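You operate a simulated robot arm through the tools that you are given. There is no shell and no other tool.

The job below is to be done with a simulated robot arm. You get a single attempt, and the scene is never put back.

JOB
Free the tagged bottle: tag off, rack it by its mould number, tick its row GOOD.
Fine: lay the tag in the red tray; blue pen, back in its stand.

The check looks at the end state, three seconds after you hand in, the way a careful person would. Anything else that was tipped, shoved, dropped, spilled or broken makes it a failure.

ROBOT AND FRAMES
A 7-joint arm with a two-finger parallel gripper, fixed in place. Base frame: the origin is at the foot of the arm, x ahead of it, y to its left, z up; the work surface is at about z = 0. Lengths are in mm, angles in rad, forces in N, time in s.
With the tool pointing down near the work surface it reaches from about 240 to 620 mm from the base axis. Its first joint turns from -1.152 to 1.152 rad. Payload 2.6 kg.
The tool frame sits at the grasp point between the pads (the TCP): z along the fingers, y along the line on which they close. The tips reach 30 mm beyond it. Largest opening 94 mm; finger width 28, thickness 10; the body of the gripper, 50 by 96 mm, starts 55 mm behind the TCP.
Orientation is that of the tool frame in the base frame, as [roll, pitch, yaw] about the fixed x, y, z axes, in that order (R = Rz(yaw) Ry(pitch) Rx(roll)). With the fingers straight down and closing along the base's y, the tool's x points along the base's -x, its y along +y and its z along -z.

CONTROLS
- The arm moves only by the tool nudge_tool. Its argument "plan" is one flat list of numbers, 7 for each row, row after row: the closure, from 0 (fully open) to 1 (shut), then the shift along the tool's x, y, z in units of 40 mm (1.0 is 40 mm), then the turn, a rotation vector about the tool's x, y, z in units of 8 degrees (1.0 is 8 degrees). In form: [claw, dx, dy, dz, wx, wy, wz, claw, dx, dy, dz, wx, wy, wz, ...]. A call has 1 to 20 rows; each row shifts and turns the commanded pose from where the row before left it, along the tool's axes as they then stand. A call with a number of a shift or a turn outside -1 to 1 is refused whole. Rows are played at 5 a second. More than 50 mm and 0.15 rad between two rows, or a gripper value outside its range, and nothing of the call is played. Where a pose cannot be reached the arm comes as near as it can. A force on the tool above 40 N (or 10 N above the force at the start of the call, whichever is more), or a blocked arm, ends the call early, and 0.2 s more pass. Each finger travels about 72 mm/s and halts on what it meets, pressing with about 24 N; the grip force reading is that of the motor and also rises with nothing between the fingers. The clock runs only during rows and for 0.2 s after the last one: add rows that do not move to give the fingers time. It gives the time, the measured TCP pose, the force on the tool (base axes), the opening and the grip force at its end, in the units of the frame above (readings bear some noise), with the torque about the TCP (base axes, N m) and any sound that the robot's microphone picked up.
- Cameras (640 x 400 px; columns grow to the right, rows downward): "scene" is fixed at [51.1, 449.1, 561.9]; the picture's right is [-0.59, -0.81, 0.00], its down [-0.48, 0.35, -0.80] and it looks along [0.65, -0.47, -0.60] (base axes); focal length 315 px, centre (320, 200). "wrist" rides on the gripper at [76, 14, -103] in the tool frame; the picture's right is [-0.18, 0.98, 0.00], its down [-0.75, -0.14, -0.64] and it looks along [-0.63, -0.12, 0.77] (tool axes); focal length 243 px, centre (320, 200). There is no depth. A picture from a camera that has moved, and an enlarged one, comes with that camera's place and axes in the base frame and with its lens.
- get_image(camera): a new picture of that camera. No time passes.
- zoom(camera, box): a new picture of the part [left, top, right, bottom] of that camera's present view, enlarged. No time passes.
- close_job(): hands the job in; it is judged then, once.

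Nothing tells you positions but the pictures and the camera data. Unless the task says otherwise, let go and move clear before handing in.

The tools are called after "Call:" as a command line: name --argument value ..., lists and objects as JSON in quotes. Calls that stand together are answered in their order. nudge_tool: Moves the arm, as the interface text tells. Its arguments: {"type":"object","properties":{"plan":{"type":"array"}},"required":["plan"]} The other tools are called the same way: get_image (camera) takes a picture; zoom (camera, box) takes an enlarged picture of a part of a camera's view; close_job () hands the job in.

At the start:

```text
time_s: 0.0
tcp_pos: [322.8, 159.4, 328.7]
tool_rot: [3.141, 0.001, 3.141]
ft_force: [0.4, -0.1, -1.1]
ft_torque: [-0.02, -0.02, 0.01]
grip_width: 94.3
grasp_force: 0.1
```

scene: 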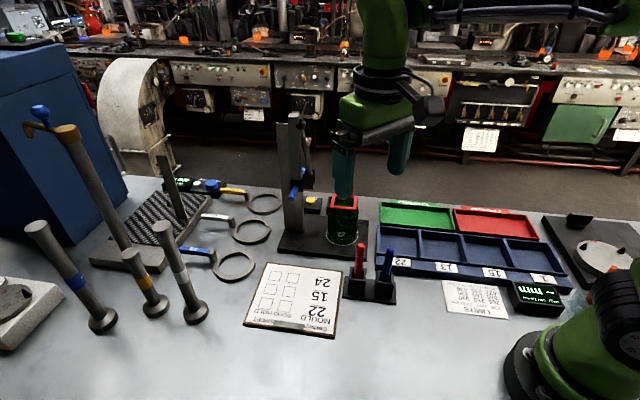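
wrist: 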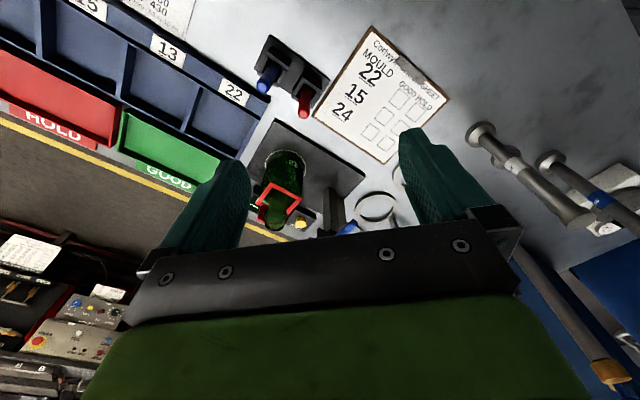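

The scene shows a green bottle with a red tag on a gauge stand, a rack with mould-numbered bays, red/green trays, a pen stand and a check sheet. I'll look closer at each before moving.

Call:
zoom --camera "scene" --box '[260, 100, 420, 310]'

Call:
zoom --camera "scene" --box '[360, 180, 600, 330]'

Call:
zoom --camera "scene" --box '[230, 240, 410, 350]'

Call:
zoom --camera "wrist" --box '[200, 100, 440, 250]'

Call:
zoom --camera "wrist" --box '[0, 0, 320, 200]'

Call:
zoom --camera "wrist" --box '[300, 10, 500, 180]'

```text
1.90 times, centred on (340, 205) of scene
camera zoom: at [51.1, 449.1, 561.9], right [-0.59, -0.81, 0.0], down [-0.48, 0.35, -0.8], along [0.65, -0.47, -0.6], focal length 600 px, centre (282, 190)
```

zoom: 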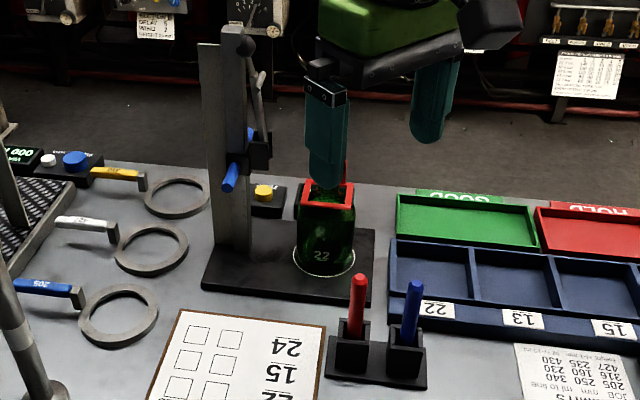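

```text
2.67 times, centred on (480, 255) of scene
camera zoom: at [51.1, 449.1, 561.9], right [-0.59, -0.81, 0.0], down [-0.48, 0.35, -0.8], along [0.65, -0.47, -0.6], focal length 840 px, centre (-107, 53)
```

zoom: 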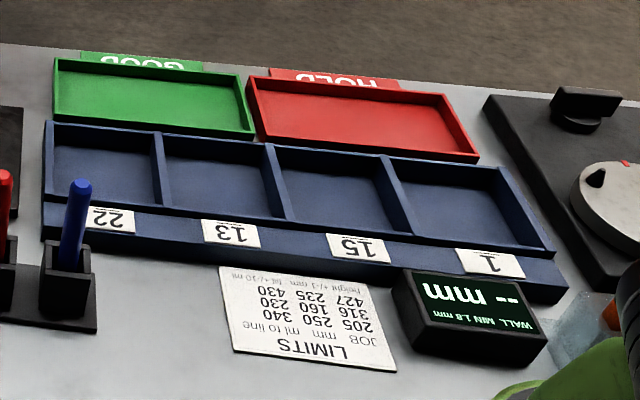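

```text
3.56 times, centred on (320, 295) of scene
camera zoom: at [51.1, 449.1, 561.9], right [-0.59, -0.81, 0.0], down [-0.48, 0.35, -0.8], along [0.65, -0.47, -0.6], focal length 1121 px, centre (320, -138)
```

zoom: 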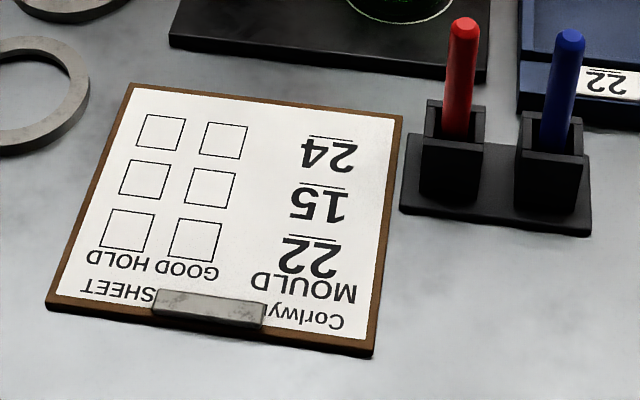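

```text
2.67 times, centred on (320, 175) of wrist
camera zoom: at [246.4, 173.8, 431.0], right [0.18, 0.98, 0.0], down [0.75, -0.14, 0.64], along [0.63, -0.12, -0.77], focal length 647 px, centre (320, 267)
```

zoom: 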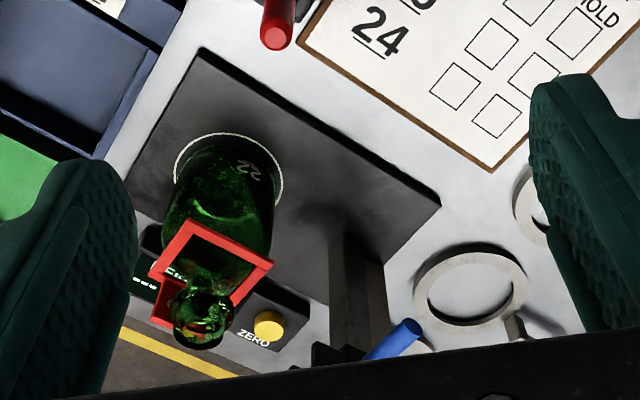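

```text
2.00 times, centred on (160, 100) of wrist
camera zoom: at [246.4, 173.8, 431.0], right [0.18, 0.98, 0.0], down [0.75, -0.14, 0.64], along [0.63, -0.12, -0.77], focal length 485 px, centre (640, 400)
```

zoom: 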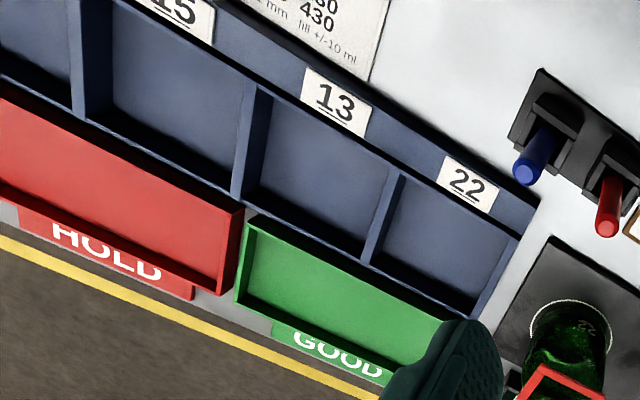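

```text
2.35 times, centred on (400, 95) of wrist
camera zoom: at [246.4, 173.8, 431.0], right [0.18, 0.98, 0.0], down [0.75, -0.14, 0.64], along [0.63, -0.12, -0.77], focal length 571 px, centre (132, 447)
```

zoom: 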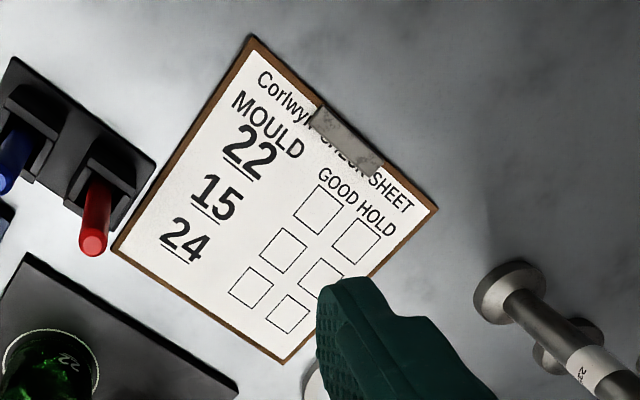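

I'll look closer at the bottle, the tag, the gauge column and the pens.

Call:
zoom --camera "wrist" --box '[245, 140, 325, 240]'

Call:
zoom --camera "scene" --box '[320, 180, 370, 250]'

Call:
zoom --camera "scene" --box '[270, 100, 370, 260]'

Call:
zoom --camera "scene" --box '[340, 230, 410, 310]'

Call:
zoom --camera "scene" --box '[370, 190, 470, 280]'

Call:
zoom --camera "scene" --box '[460, 200, 580, 310]'

```text
4.00 times, centred on (285, 190) of wrist
camera zoom: at [246.4, 173.8, 431.0], right [0.18, 0.98, 0.0], down [0.75, -0.14, 0.64], along [0.63, -0.12, -0.77], focal length 970 px, centre (460, 240)
```

zoom: 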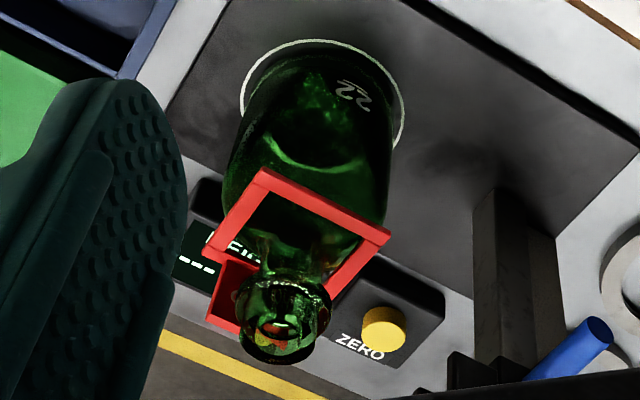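

```text
5.71 times, centred on (345, 215) of scene
camera zoom: at [51.1, 449.1, 561.9], right [-0.59, -0.81, 0.0], down [-0.48, 0.35, -0.8], along [0.65, -0.47, -0.6], focal length 1801 px, centre (177, 114)
```

zoom: 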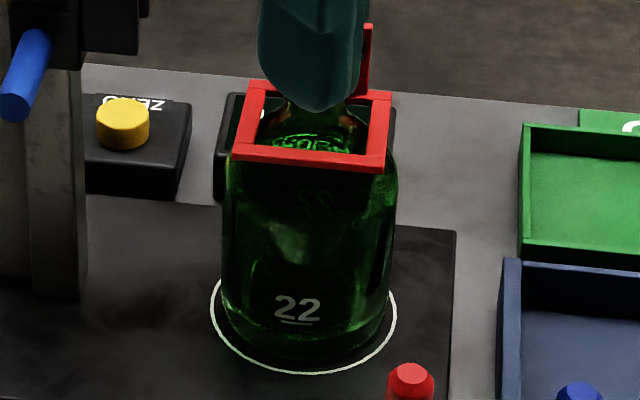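

```text
2.50 times, centred on (320, 180) of scene
camera zoom: at [51.1, 449.1, 561.9], right [-0.59, -0.81, 0.0], down [-0.48, 0.35, -0.8], along [0.65, -0.47, -0.6], focal length 788 px, centre (320, 250)
```

zoom: 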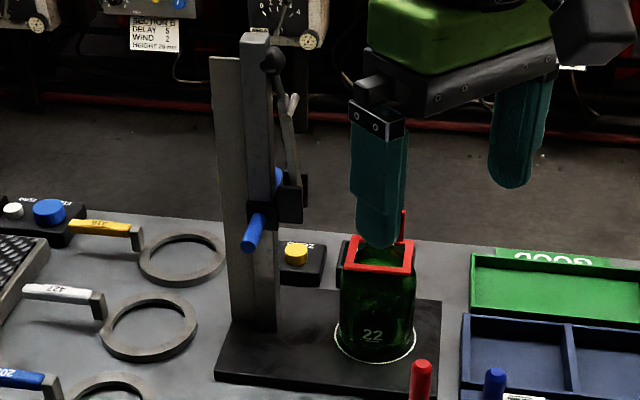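

```text
5.00 times, centred on (375, 270) of scene
camera zoom: at [51.1, 449.1, 561.9], right [-0.59, -0.81, 0.0], down [-0.48, 0.35, -0.8], along [0.65, -0.47, -0.6], focal length 1576 px, centre (45, -150)
```

zoom: 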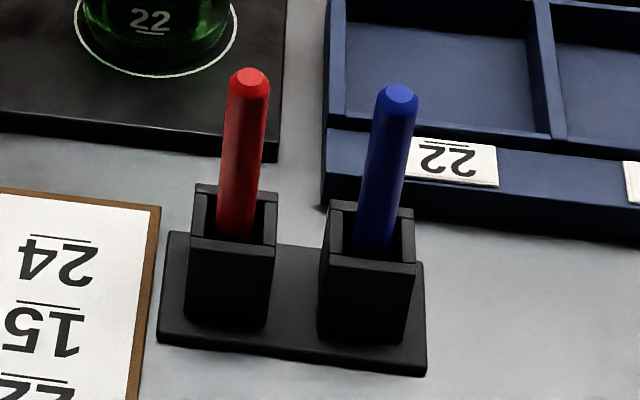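

```text
4.44 times, centred on (420, 235) of scene
camera zoom: at [51.1, 449.1, 561.9], right [-0.59, -0.81, 0.0], down [-0.48, 0.35, -0.8], along [0.65, -0.47, -0.6], focal length 1401 px, centre (-124, 44)
```

zoom: 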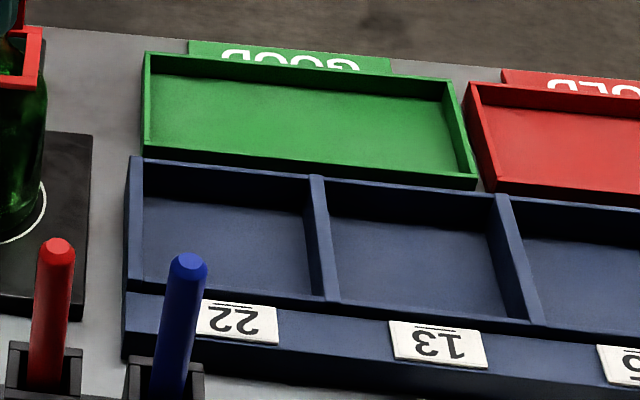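

```text
3.64 times, centred on (520, 255) of scene
camera zoom: at [51.1, 449.1, 561.9], right [-0.59, -0.81, 0.0], down [-0.48, 0.35, -0.8], along [0.65, -0.47, -0.6], focal length 1146 px, centre (-407, 0)
```

zoom: 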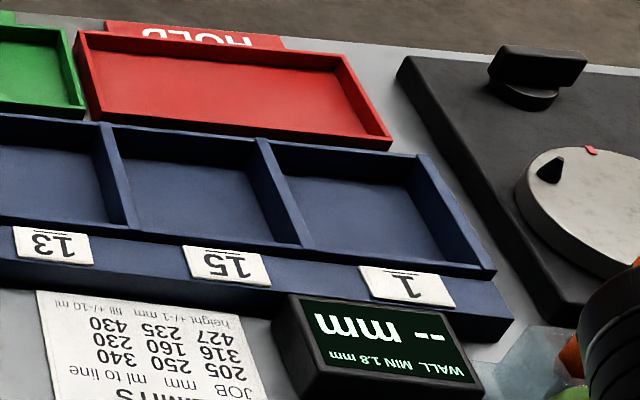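

The bottle carries number 22 and stands near (495, 58). The red collar tag has an upright tab, bay 22 is near (385, -32), the red tray near (285, -300), the sheet near (400, 280) and the pen stand near (303, 99). I'll move to a better viewpoint for the bottle and tag.

Call:
nudge_tool --plan '[0, -0.23, -0.62, 0.18, 0, 0, 0, 0, -0.23, -0.62, 0.18, 0, 0, 0, 0, -0.23, -0.62, 0.18, 0, 0, 0, 0, -0.23, -0.62, 0.18, 0, 0, 0, 0, 0, 0, 0, 0, 0, 0]'

Call:
get_image --camera "wrist"

Call:
get_image --camera "scene"

```text
time_s: 1.2
tcp_pos: [358.4, 60.8, 298.8]
tool_rot: [-3.141, 0.0, -3.141]
ft_force: [-0.8, 0.6, 0.7]
ft_torque: [-0.01, 0.01, -0.02]
grip_width: 94.0
grasp_force: 0.0
```

```text
taken
camera wrist: at [283.3, 73.9, 401.9], right [0.18, 0.98, 0.0], down [0.75, -0.14, 0.64], along [0.63, -0.12, -0.77], focal length 243 px, centre (320, 200)
```

wrist: 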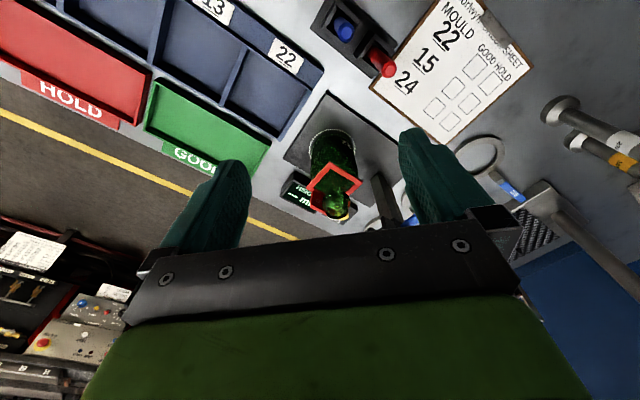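

```text
taken
```

scene: 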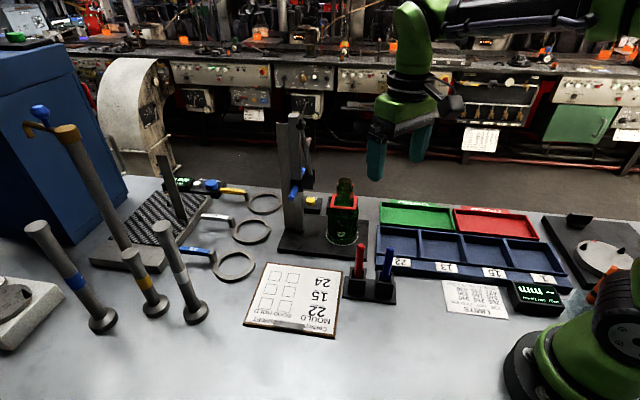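

Call:
zoom --camera "scene" --box '[315, 165, 375, 250]'

Call:
zoom --camera "wrist" --box '[280, 90, 400, 230]'

Call:
zoom --camera "wrist" --box '[130, 0, 330, 160]'

Call:
zoom --camera "scene" --box '[265, 100, 345, 260]'

```text
4.71 times, centred on (345, 208) of scene
camera zoom: at [51.2, 449.1, 561.9], right [-0.59, -0.81, 0.0], down [-0.48, 0.35, -0.8], along [0.65, -0.47, -0.6], focal length 1483 px, centre (202, 165)
```

zoom: 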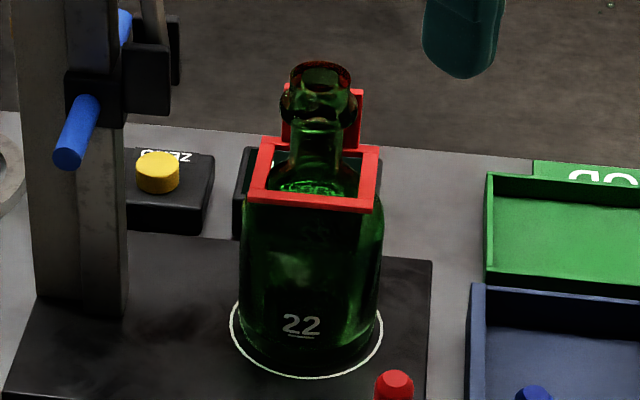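

```text
2.86 times, centred on (340, 160) of wrist
camera zoom: at [283.3, 73.9, 401.9], right [0.18, 0.98, 0.0], down [0.75, -0.14, 0.64], along [0.63, -0.12, -0.77], focal length 693 px, centre (263, 314)
```

zoom: 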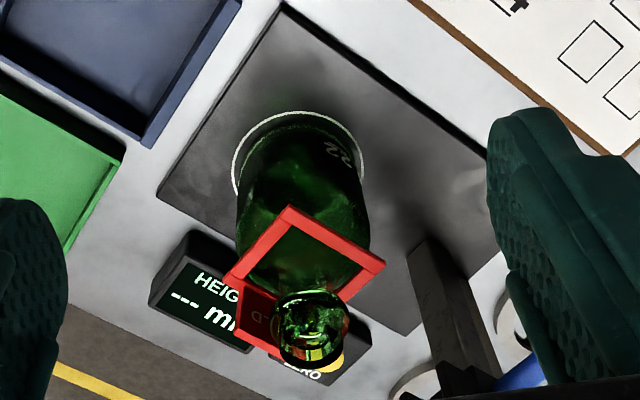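

```text
2.50 times, centred on (230, 80) of wrist
camera zoom: at [283.3, 73.9, 401.9], right [0.18, 0.98, 0.0], down [0.75, -0.14, 0.64], along [0.63, -0.12, -0.77], focal length 606 px, centre (545, 500)
```

zoom: 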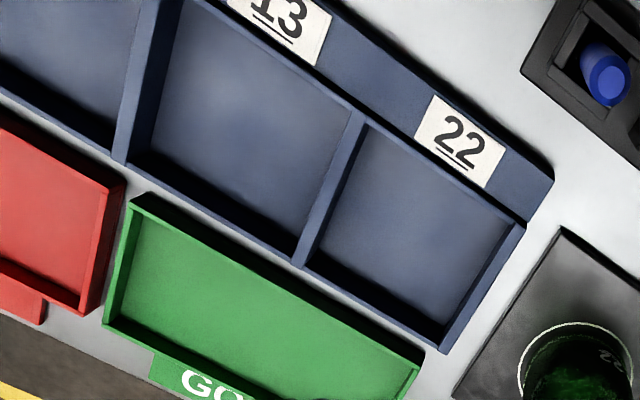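

```text
2.50 times, centred on (305, 180) of scene
camera zoom: at [51.2, 449.1, 561.9], right [-0.59, -0.81, 0.0], down [-0.48, 0.35, -0.8], along [0.65, -0.47, -0.6], focal length 788 px, centre (358, 250)
```

zoom: 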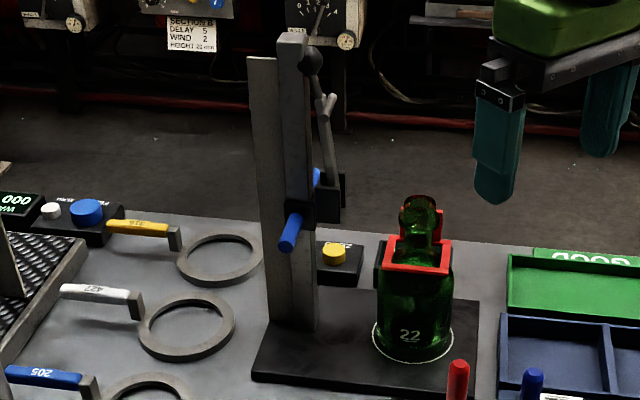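

The tag is a square red collar resting on the shoulder (about z=116), with an upright tab on its far side (top about z=153). I plan to grip the tab by its two vertical edges and lift the tag straight up. First I'll rotate 45° and look from the other diagonal to refine positions and check the gauge column.

Call:
nudge_tool --plan '[0, -0.34, 0.733, 0.16, 0, 0, 0, 0, -0.34, 0.733, 0.16, 0, 0, 0, 0, -0.34, 0.733, 0.16, 0, 0, 0, 0, 0, 0, 0, 0, 0, 0.9375, 0, 0, 0, 0, 0, 0, 0.9375, 0, 0, 0, 0, 0, 0, 0.9375, 0, 0, 0, 0, 0, 0, 0.9375, 0, 0, 0, 0, 0, 0, 0.9375, 0, 0, 0, 0, 0, 0, 0.9375, 0, 0, 0, 0, 0, 0, 0]'

Call:
get_image --camera "wrist"

```text
time_s: 3.4
tcp_pos: [399.1, 148.8, 281.2]
tool_rot: [-3.141, 0.001, 2.354]
ft_force: [-0.2, -0.5, -1.6]
ft_torque: [0.01, 0.01, -0.01]
grip_width: 94.0
grasp_force: 0.0
```

```text
taken
camera wrist: at [356.1, 212.9, 383.0], right [0.83, 0.56, 0.0], down [0.43, -0.63, 0.64], along [0.36, -0.53, -0.77], focal length 243 px, centre (320, 200)
```

wrist: 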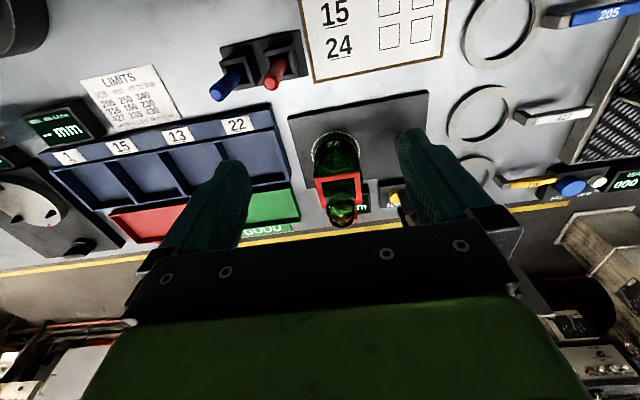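

Call:
zoom --camera "wrist" --box '[290, 110, 400, 230]'

Call:
zoom --camera "wrist" --box '[100, 90, 320, 240]'

```text
3.33 times, centred on (345, 170) of wrist
camera zoom: at [356.1, 212.9, 383.0], right [0.83, 0.56, 0.0], down [0.43, -0.63, 0.64], along [0.36, -0.53, -0.77], focal length 809 px, centre (237, 300)
```

zoom: 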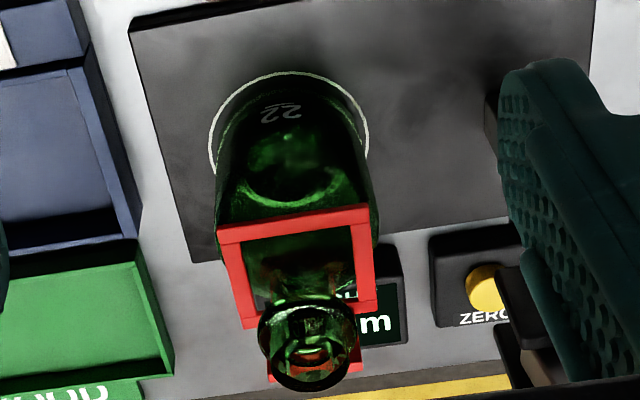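

```text
2.67 times, centred on (210, 165) of wrist
camera zoom: at [356.1, 212.9, 383.0], right [0.83, 0.56, 0.0], down [0.43, -0.63, 0.64], along [0.36, -0.53, -0.77], focal length 647 px, centre (613, 293)
```

zoom: 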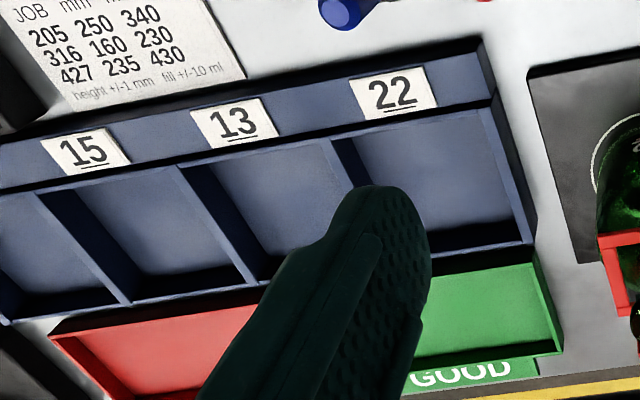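

The bottle axis is at about (494, 58) with its top at z≈165, and the collar square is turned about 45°. I still need to see where the gauge carriage and lever are, so I'll look from the other diagonal, higher up.

Call:
nudge_tool --plan '[0, -0.59, -0.405, -0.496, 0, 0, 0, 0, -0.59, -0.405, -0.496, 0, 0, 0, 0, -0.59, -0.405, -0.496, 0, 0, 0, 0, -0.59, -0.405, -0.496, 0, 0, 0, 0, -0.59, -0.405, -0.496, 0, 0, 0, 0, -0.59, -0.405, -0.496, 0, 0, 0, 0, 0, 0, 0, 0, 0, -0.9375, 0, 0, 0, 0, 0, 0, -0.9375, 0, 0, 0, 0, 0, 0, -0.9375, 0, 0, 0, 0, 0, 0, -0.9375, 0, 0, 0, 0, 0, 0, -0.9375, 0, 0, 0, 0, 0, 0, -0.9375, 0, 0, 0, 0, 0, 0, -0.9375, 0, 0, 0, 0, 0, 0, -0.9375, 0, 0, 0, 0, 0, 0, -0.9375, 0, 0, 0, 0, 0, 0, -0.9375, 0, 0, 0, 0, 0, 0, -0.9375, 0, 0, 0, 0, 0, 0, -0.9375, 0, 0, 0, 0, 0, 0, 0]'

Call:
get_image --camera "wrist"

Call:
get_image --camera "scene"

```text
time_s: 7.4
tcp_pos: [431.7, -21.4, 398.3]
tool_rot: [3.141, 0.0, -2.355]
ft_force: [-0.2, 0.1, -0.4]
ft_torque: [0.01, 0.04, -0.01]
grip_width: 94.2
grasp_force: 0.2
```

```text
taken
camera wrist: at [367.8, -64.2, 502.0], right [-0.57, 0.82, 0.0], down [0.63, 0.43, 0.64], along [0.53, 0.36, -0.77], focal length 243 px, centre (320, 200)
```

wrist: 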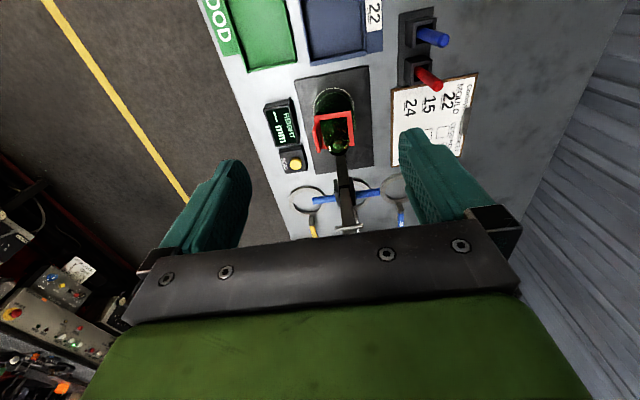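

```text
taken
```

scene: 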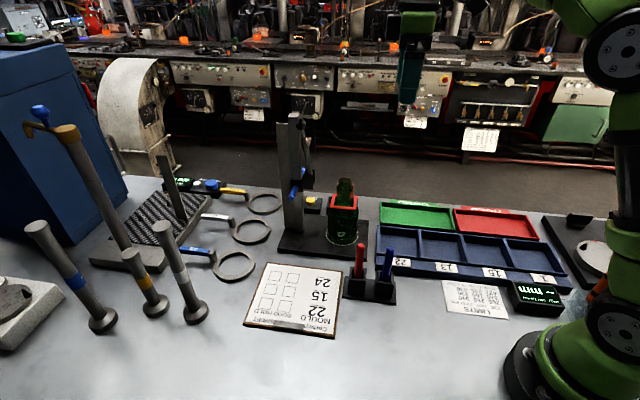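

Call:
zoom --camera "wrist" --box '[270, 60, 410, 240]'

Call:
zoom --camera "wrist" --box '[300, 80, 370, 160]'

Call:
zoom --camera "wrist" --box '[290, 140, 400, 240]'

```text
2.22 times, centred on (340, 150) of wrist
camera zoom: at [367.8, -64.2, 502.0], right [-0.57, 0.82, 0.0], down [0.63, 0.43, 0.64], along [0.53, 0.36, -0.77], focal length 539 px, centre (276, 311)
```

zoom: 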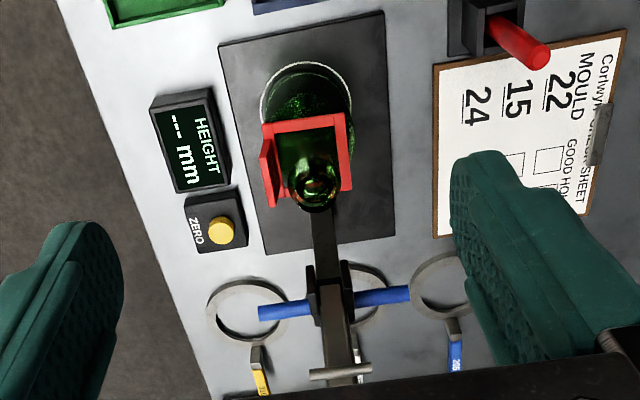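

```text
5.00 times, centred on (335, 120) of wrist
camera zoom: at [367.8, -64.2, 502.0], right [-0.57, 0.82, 0.0], down [0.63, 0.43, 0.64], along [0.53, 0.36, -0.77], focal length 1213 px, centre (245, 600)
```

zoom: 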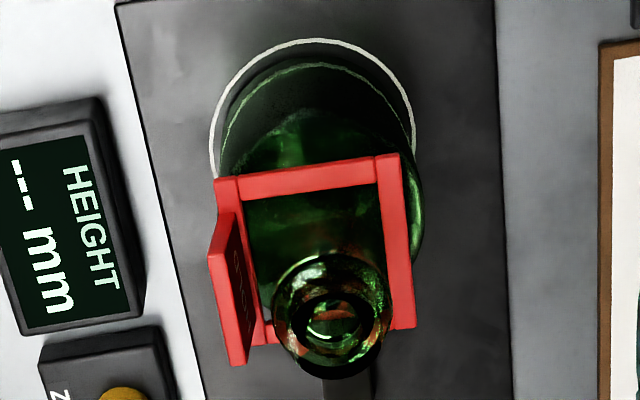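

```text
4.00 times, centred on (345, 190) of wrist
camera zoom: at [367.8, -64.2, 502.0], right [-0.57, 0.82, 0.0], down [0.63, 0.43, 0.64], along [0.53, 0.36, -0.77], focal length 970 px, centre (220, 240)
```

zoom: 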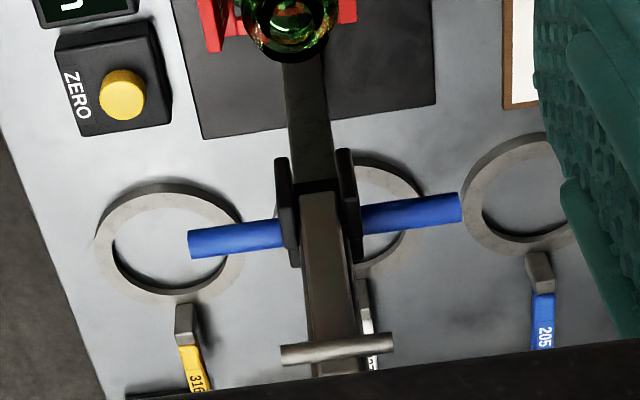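

Call:
zoom --camera "wrist" --box '[313, 106, 353, 142]'

Call:
zoom --camera "scene" --box '[325, 170, 365, 220]'

```text
11.11 times, centred on (333, 124) of wrist
camera zoom: at [367.8, -64.2, 502.0], right [-0.57, 0.82, 0.0], down [0.63, 0.43, 0.64], along [0.53, 0.36, -0.77], focal length 2696 px, centre (176, 1044)
```

zoom: 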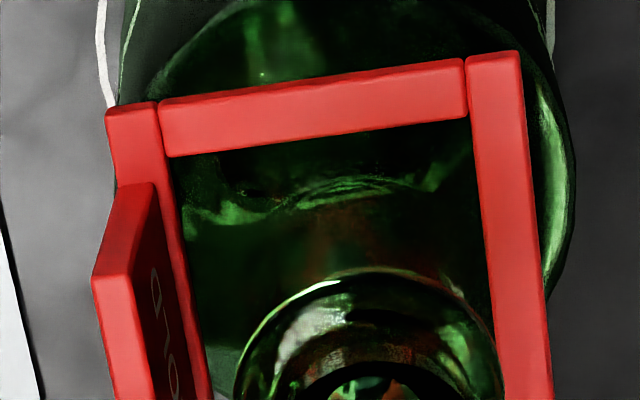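

```text
8.00 times, centred on (345, 195) of scene
camera zoom: at [51.1, 449.1, 561.9], right [-0.59, -0.81, 0.0], down [-0.48, 0.35, -0.8], along [0.65, -0.47, -0.6], focal length 2522 px, centre (120, 240)
```

zoom: 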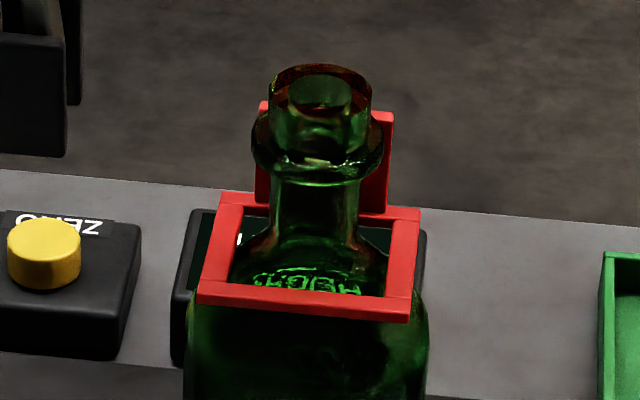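

The gauge column and carriage stand about 100 mm beyond the bottle along the collar's diagonal, so they're clear of my grip. I'll rotate to align with the tab, partly close the gripper, and go above the tab at about z=240.

Call:
nudge_tool --plan '[0.35, 0, 0, 0, 0, 0, 0.95, 0.35, 0, 0, 0, 0, 0, 0.95, 0.35, 0, 0, 0, 0, 0, 0.95, 0.35, 0, 0, 0, 0, 0, 0.95, 0.35, 0, 0, 0, 0, 0, 0.95, 0.35, 0, 0, 0, 0, 0, 0.95, 0.35, 0, 0, 0, 0, 0, 0.95, 0.35, 0, 0, 0, 0, 0, 0.95, 0.35, 0, 0, 0, 0, 0, 0.95, 0.35, 0, 0, 0, 0, 0, 0.95, 0.35, 0, 0, 0, 0, 0, 0.95, 0.35, 0, 0, 0, 0, 0, 0.95, 0.35, -0.087, 0.498, 0.79, 0, 0, 0, 0.35, -0.087, 0.498, 0.79, 0, 0, 0, 0.35, -0.087, 0.498, 0.79, 0, 0, 0, 0.35, -0.087, 0.498, 0.79, 0, 0, 0, 0.35, -0.087, 0.498, 0.79, 0, 0, 0, 0.35, 0, 0, 0, 0, 0, 0, 0.35, 0, 0, 0, 0, 0, 0]'

Call:
get_image --camera "wrist"

Call:
zoom --camera "scene" --box '[270, 90, 430, 260]'

```text
time_s: 11.4
tcp_pos: [516.1, 34.9, 241.3]
tool_rot: [-3.141, 0.0, 2.334]
ft_force: [0.8, -0.6, -0.7]
ft_torque: [0.0, 0.01, 0.01]
grip_width: 61.1
grasp_force: 0.1
```

```text
taken
camera wrist: at [474.1, 99.7, 343.3], right [0.84, 0.55, 0.0], down [0.42, -0.64, 0.64], along [0.35, -0.54, -0.77], focal length 243 px, centre (320, 200)
```

wrist: 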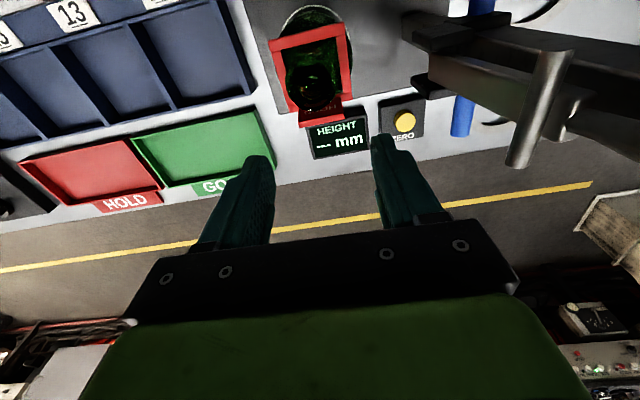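

```text
2.35 times, centred on (350, 175) of scene
camera zoom: at [51.1, 449.1, 561.9], right [-0.59, -0.81, 0.0], down [-0.48, 0.35, -0.8], along [0.65, -0.47, -0.6], focal length 742 px, centre (249, 259)
```

zoom: 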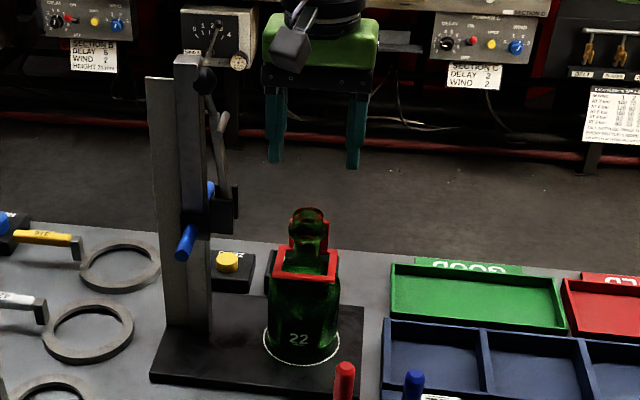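

Call:
zoom --camera "wrist" --box '[250, 0, 390, 140]'

Call:
zoom --camera "wrist" --box '[180, 120, 460, 260]'

Call:
zoom --camera "scene" --box '[300, 90, 400, 260]'

```text
2.86 times, centred on (320, 70) of wrist
camera zoom: at [474.1, 99.7, 343.3], right [0.84, 0.55, 0.0], down [0.42, -0.64, 0.64], along [0.35, -0.54, -0.77], focal length 693 px, centre (320, 571)
```

zoom: 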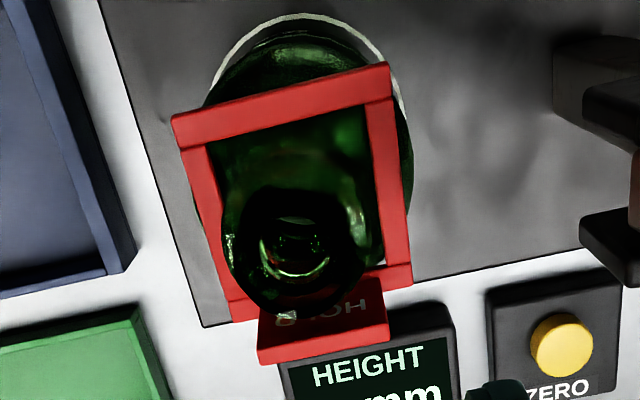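

```text
2.29 times, centred on (320, 190) of wrist
camera zoom: at [474.1, 99.7, 343.3], right [0.84, 0.55, 0.0], down [0.42, -0.64, 0.64], along [0.35, -0.54, -0.77], focal length 555 px, centre (320, 223)
```

zoom: 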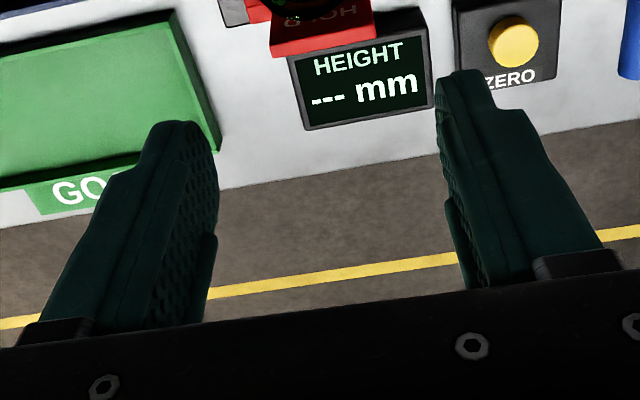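

```text
2.35 times, centred on (350, 175) of scene
camera zoom: at [51.1, 449.1, 561.9], right [-0.59, -0.81, 0.0], down [-0.48, 0.35, -0.8], along [0.65, -0.47, -0.6], focal length 742 px, centre (249, 259)
```

zoom: 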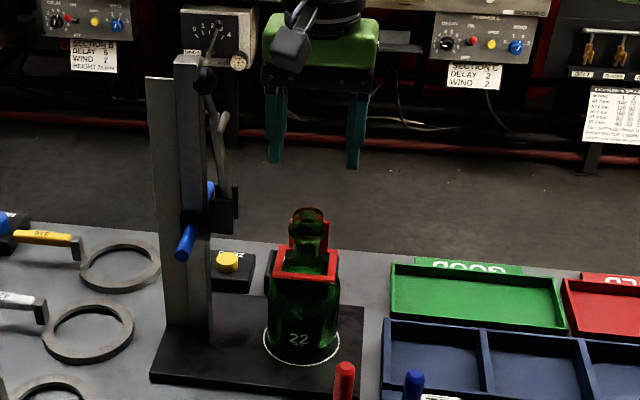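

The gripper is well aligned with the tab (within about 3 mm). I'll lower around the tab to about z=155, still open, and check.

Call:
nudge_tool --plan '[0.35, 0, 0.03, 0.43, 0, 0, 0, 0.35, 0, 0, 0.43, 0, 0, 0, 0.35, 0, 0, 0.43, 0, 0, 0, 0.35, 0, 0, 0.43, 0, 0, 0, 0.35, 0, 0, 0.43, 0, 0, 0, 0.35, 0, 0, 0, 0, 0, 0]'

Call:
get_image --camera "wrist"

Call:
zoom --camera "scene" --box '[300, 130, 400, 260]'

```text
time_s: 12.8
tcp_pos: [516.1, 36.4, 156.1]
tool_rot: [-3.141, -0.001, 2.335]
ft_force: [0.0, 0.7, 0.6]
ft_torque: [0.0, 0.04, 0.05]
grip_width: 61.0
grasp_force: 0.0
```

```text
taken
camera wrist: at [473.6, 101.3, 258.2], right [0.84, 0.55, 0.0], down [0.42, -0.64, 0.64], along [0.35, -0.54, -0.77], focal length 243 px, centre (320, 200)
```

wrist: 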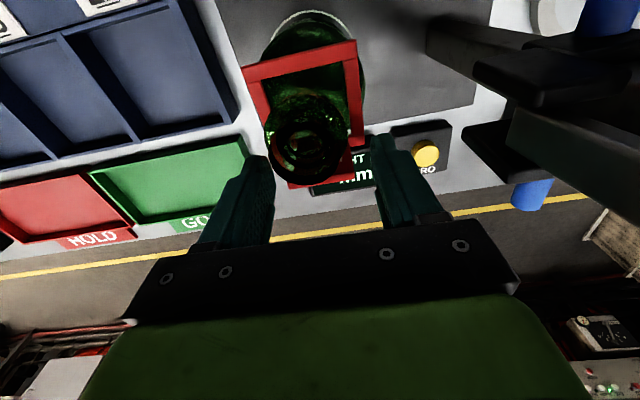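

```text
3.08 times, centred on (350, 195) of scene
camera zoom: at [51.1, 449.1, 561.9], right [-0.59, -0.81, 0.0], down [-0.48, 0.35, -0.8], along [0.65, -0.47, -0.6], focal length 970 px, centre (228, 215)
```

zoom: 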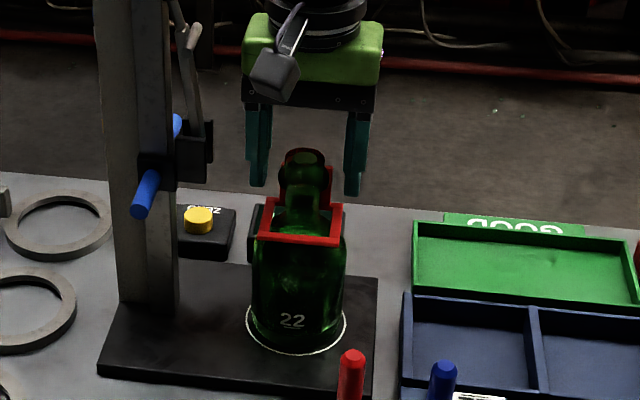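

Call:
zoom --camera "wrist" --box '[230, 30, 410, 230]'

Call:
zoom --camera "scene" --box '[320, 150, 380, 220]'

```text
2.00 times, centred on (320, 130) of wrist
camera zoom: at [473.6, 101.3, 258.2], right [0.84, 0.55, 0.0], down [0.42, -0.64, 0.64], along [0.35, -0.54, -0.77], focal length 485 px, centre (320, 340)
```

zoom: 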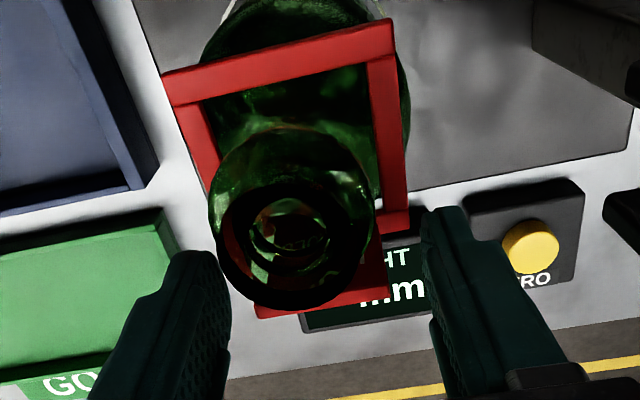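

```text
5.71 times, centred on (350, 185) of scene
camera zoom: at [51.1, 449.1, 561.9], right [-0.59, -0.81, 0.0], down [-0.48, 0.35, -0.8], along [0.65, -0.47, -0.6], focal length 1801 px, centre (149, 286)
```

zoom: 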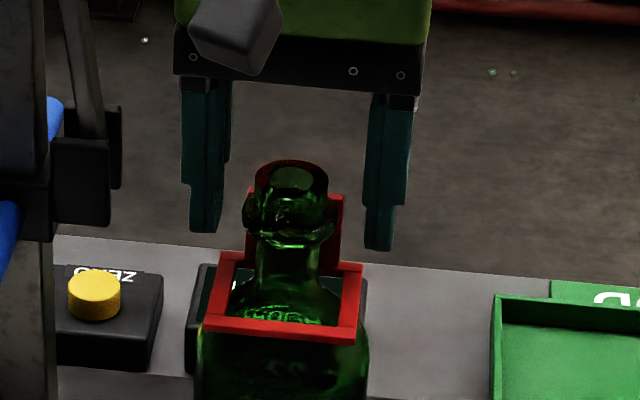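

The fingers straddle the tab on both sides, clear of the neck. Now I'll close gently on the tab's edges.

Call:
nudge_tool --plan '[0.45, 0, 0, 0, 0, 0, 0, 0.52, 0, 0, 0, 0, 0, 0, 0.56, 0, 0, 0, 0, 0, 0, 0.6, 0, 0, 0, 0, 0, 0, 0.7, 0, 0, 0, 0, 0, 0, 0.8, 0, 0, 0, 0, 0, 0, 0.8, 0, 0, 0, 0, 0, 0]'

Call:
zoom --camera "wrist" --box '[230, 30, 410, 230]'

Call:
zoom --camera "scene" --box '[320, 150, 380, 250]'

```text
time_s: 14.4
tcp_pos: [515.3, 36.5, 156.2]
tool_rot: [3.141, -0.001, 2.336]
ft_force: [0.0, 0.3, 0.3]
ft_torque: [-0.01, 0.0, -0.02]
grip_width: 38.7
grasp_force: 23.8
```

```text
2.00 times, centred on (320, 130) of wrist
camera zoom: at [473.7, 101.2, 258.6], right [0.84, 0.55, 0.0], down [0.42, -0.64, 0.64], along [0.35, -0.54, -0.77], focal length 485 px, centre (320, 340)
```

zoom: 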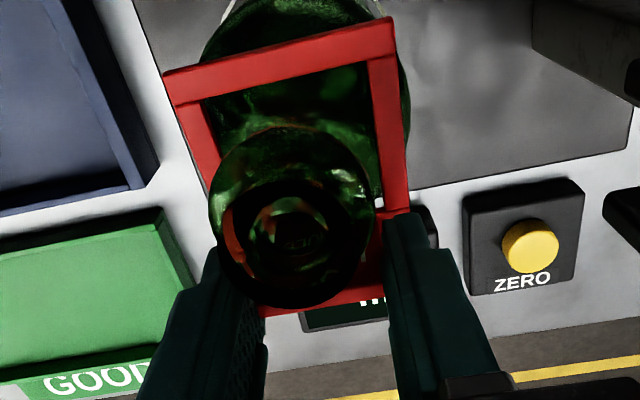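

```text
4.00 times, centred on (350, 200) of scene
camera zoom: at [51.1, 449.1, 561.9], right [-0.59, -0.81, 0.0], down [-0.48, 0.35, -0.8], along [0.65, -0.47, -0.6], focal length 1261 px, centre (200, 200)
```

zoom: 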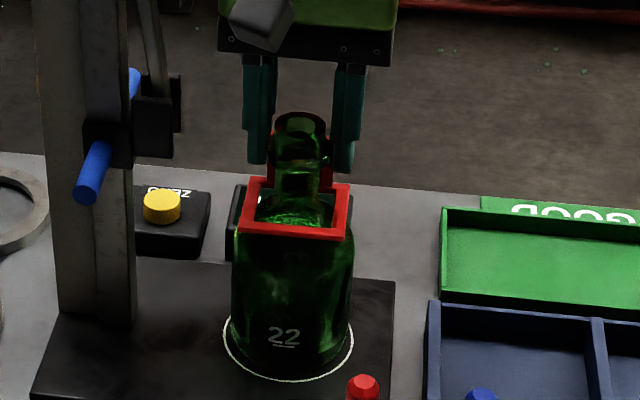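

Gripped at 38.7 mm, which matches the tab width. I'll lift straight up, a small step first.

Call:
nudge_tool --plan '[0.8, 0, 0, -0.15, 0, 0, 0, 0.8, 0, 0, -0.2, 0, 0, 0, 0.8, 0, 0, -0.2, 0, 0, 0, 0.8, 0, 0, 0, 0, 0, 0]'

Call:
zoom --camera "wrist" --box '[230, 30, 410, 230]'

Call:
zoom --camera "scene" --box '[320, 150, 380, 250]'

```text
time_s: 15.4
tcp_pos: [515.4, 37.0, 177.8]
tool_rot: [3.141, -0.001, 2.335]
ft_force: [0.3, -0.4, 0.7]
ft_torque: [0.0, -0.01, 0.01]
grip_width: 38.8
grasp_force: 24.2
```

```text
2.00 times, centred on (320, 130) of wrist
camera zoom: at [473.4, 101.4, 280.3], right [0.84, 0.55, 0.0], down [0.42, -0.64, 0.64], along [0.35, -0.54, -0.77], focal length 485 px, centre (320, 340)
```

zoom: 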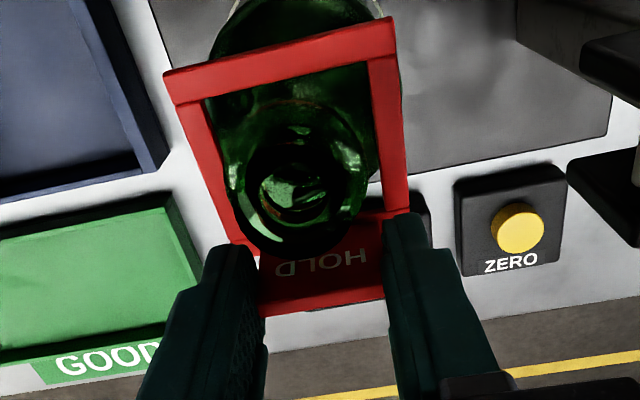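

```text
4.00 times, centred on (350, 200) of scene
camera zoom: at [51.1, 449.1, 561.9], right [-0.59, -0.81, 0.0], down [-0.48, 0.35, -0.8], along [0.65, -0.47, -0.6], focal length 1261 px, centre (200, 200)
```

zoom: 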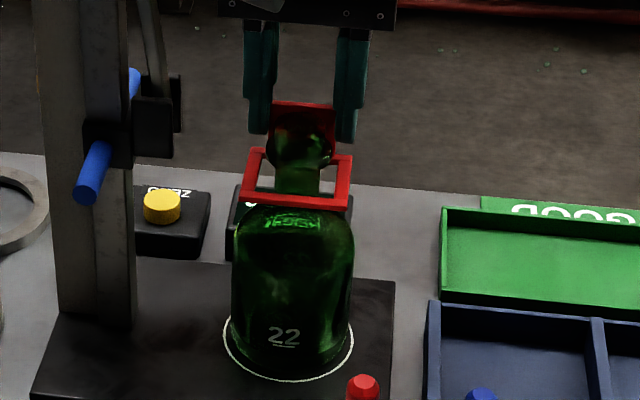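

The tag moves with the gripper and is nearly concentric with the neck. I'll make a 2 mm centering shift, then continue straight up past the mouth.

Call:
nudge_tool --plan '[0.8, 0.05, 0.015, -0.1, 0, 0, 0, 0.8, 0, 0, -0.3, 0, 0, 0, 0.8, 0, 0, -0.3, 0, 0, 0, 0.8, 0, 0, -0.3, 0, 0, 0, 0.8, 0, 0, -0.4, 0, 0, 0, 0.8, 0, 0, -0.5, 0, 0, 0, 0.8, 0, 0, -0.5, 0, 0, 0, 0.8, 0, 0, 0, 0, 0, 0]'

Call:
get_image --camera "wrist"

Call:
zoom --camera "scene" --box '[280, 80, 400, 260]'

```text
time_s: 17.2
tcp_pos: [514.8, 38.7, 273.4]
tool_rot: [3.141, 0.0, 2.335]
ft_force: [1.0, 0.4, 0.3]
ft_torque: [-0.02, -0.01, -0.02]
grip_width: 38.8
grasp_force: 23.3
```

```text
taken
camera wrist: at [472.6, 103.4, 375.5], right [0.84, 0.55, 0.0], down [0.42, -0.64, 0.64], along [0.35, -0.54, -0.77], focal length 243 px, centre (320, 200)
```

wrist: 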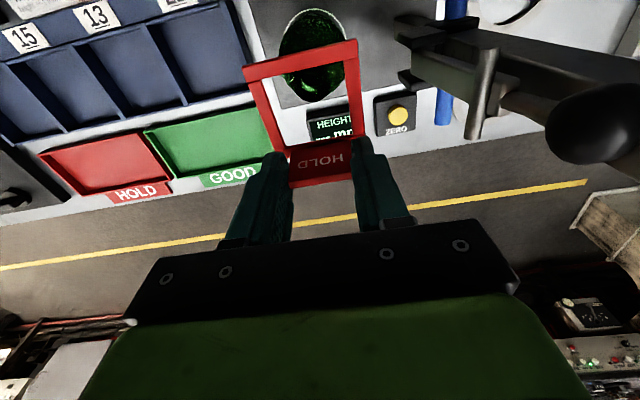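

```text
2.22 times, centred on (340, 170) of scene
camera zoom: at [51.1, 449.1, 561.9], right [-0.59, -0.81, 0.0], down [-0.48, 0.35, -0.8], along [0.65, -0.47, -0.6], focal length 700 px, centre (276, 267)
```

zoom: 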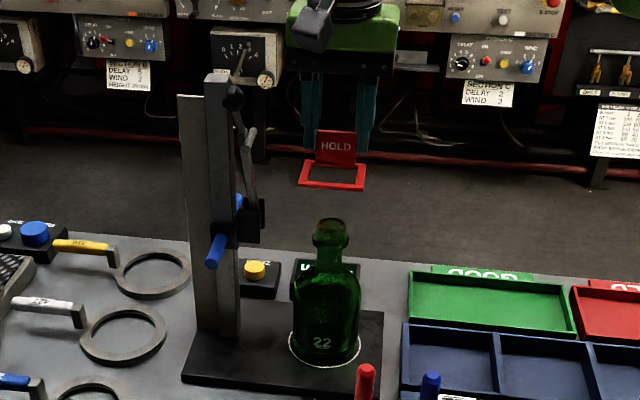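

The tag is clear of the bottle, which is still standing on the plate. Next I'll locate the red tray precisely.

Call:
zoom --camera "wrist" --box '[0, 100, 280, 240]'

Call:
zoom --camera "scene" --box '[430, 190, 570, 280]'

```text
2.29 times, centred on (140, 170) of wrist
camera zoom: at [472.6, 103.4, 375.5], right [0.84, 0.55, 0.0], down [0.42, -0.64, 0.64], along [0.35, -0.54, -0.77], focal length 555 px, centre (731, 269)
```

zoom: 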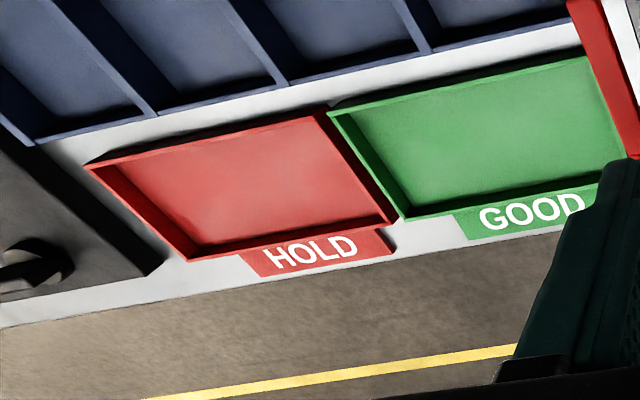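

```text
4.44 times, centred on (500, 235) of scene
camera zoom: at [51.1, 449.1, 561.9], right [-0.59, -0.81, 0.0], down [-0.48, 0.35, -0.8], along [0.65, -0.47, -0.6], focal length 1401 px, centre (-480, 44)
```

zoom: 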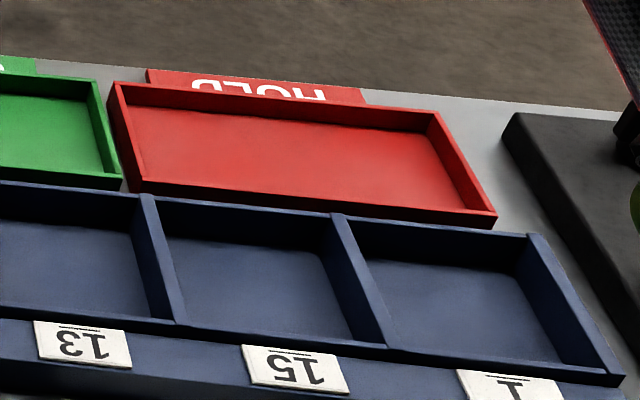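

The red tray is centred near (292, -289), about 195 × 93 mm, with its long side along 45°. I'll carry the tag there at height and re-check before lowering.

Call:
nudge_tool --plan '[0.8, -0.163, -0.605, 0.114, 0, 0, 0, 0.8, -0.163, -0.605, 0.114, 0, 0, 0, 0.8, -0.163, -0.605, 0.114, 0, 0, 0, 0.8, -0.163, -0.605, 0.114, 0, 0, 0, 0.8, -0.163, -0.605, 0.114, 0, 0, 0, 0.8, -0.163, -0.605, 0.114, 0, 0, 0, 0.8, -0.163, -0.605, 0.114, 0, 0, 0, 0.8, -0.163, -0.605, 0.114, 0, 0, 0, 0.8, -0.163, -0.605, 0.114, 0, 0, 0, 0.8, -0.163, -0.605, 0.114, 0, 0, 0, 0.8, -0.163, -0.605, 0.114, 0, 0, 0, 0.8, -0.163, -0.605, 0.114, 0, 0, 0, 0.8, -0.163, -0.605, 0.114, 0, 0, 0, 0.8, -0.163, -0.605, 0.114, 0, 0, 0, 0.8, -0.163, -0.605, 0.114, 0, 0, 0, 0.8, -0.163, -0.605, 0.114, 0, 0, 0, 0.8, 0, 0, 0, 0, 0, 0]'

Call:
get_image --camera "wrist"

Call:
get_image --camera "scene"

```text
time_s: 20.8
tcp_pos: [306.7, -304.6, 199.0]
tool_rot: [-3.141, 0.0, 2.335]
ft_force: [0.4, -0.6, 0.5]
ft_torque: [-0.02, -0.03, 0.01]
grip_width: 38.8
grasp_force: 24.2
```

```text
taken
camera wrist: at [264.9, -239.7, 301.7], right [0.84, 0.55, 0.0], down [0.42, -0.64, 0.64], along [0.35, -0.54, -0.77], focal length 243 px, centre (320, 200)
```

wrist: 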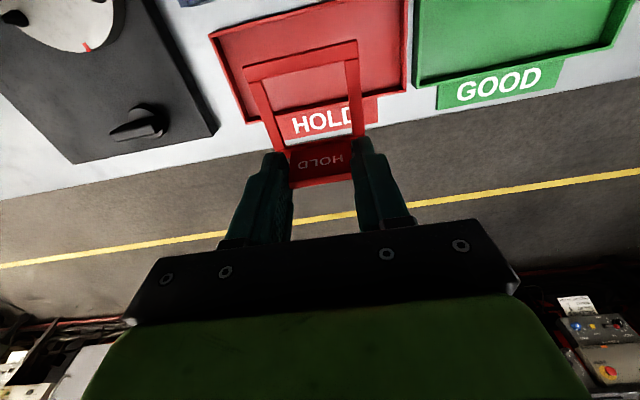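

```text
taken
```

scene: 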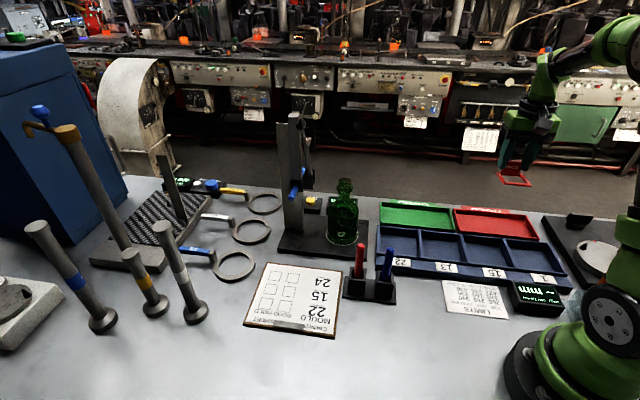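

Call:
zoom --camera "wrist" --box '[190, 0, 430, 150]'

```text
2.67 times, centred on (310, 75) of wrist
camera zoom: at [264.9, -239.7, 301.7], right [0.84, 0.55, 0.0], down [0.42, -0.64, 0.64], along [0.35, -0.54, -0.77], focal length 647 px, centre (347, 533)
```

zoom: 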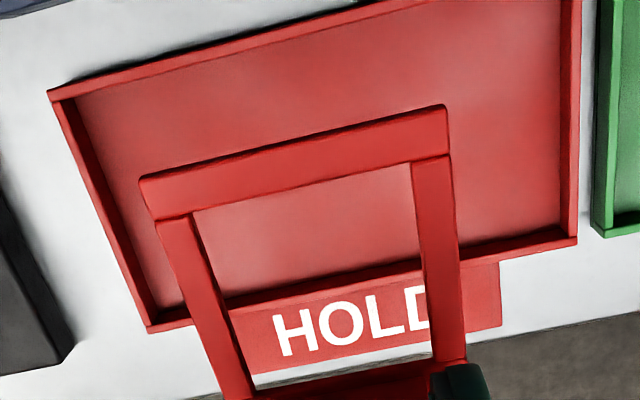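

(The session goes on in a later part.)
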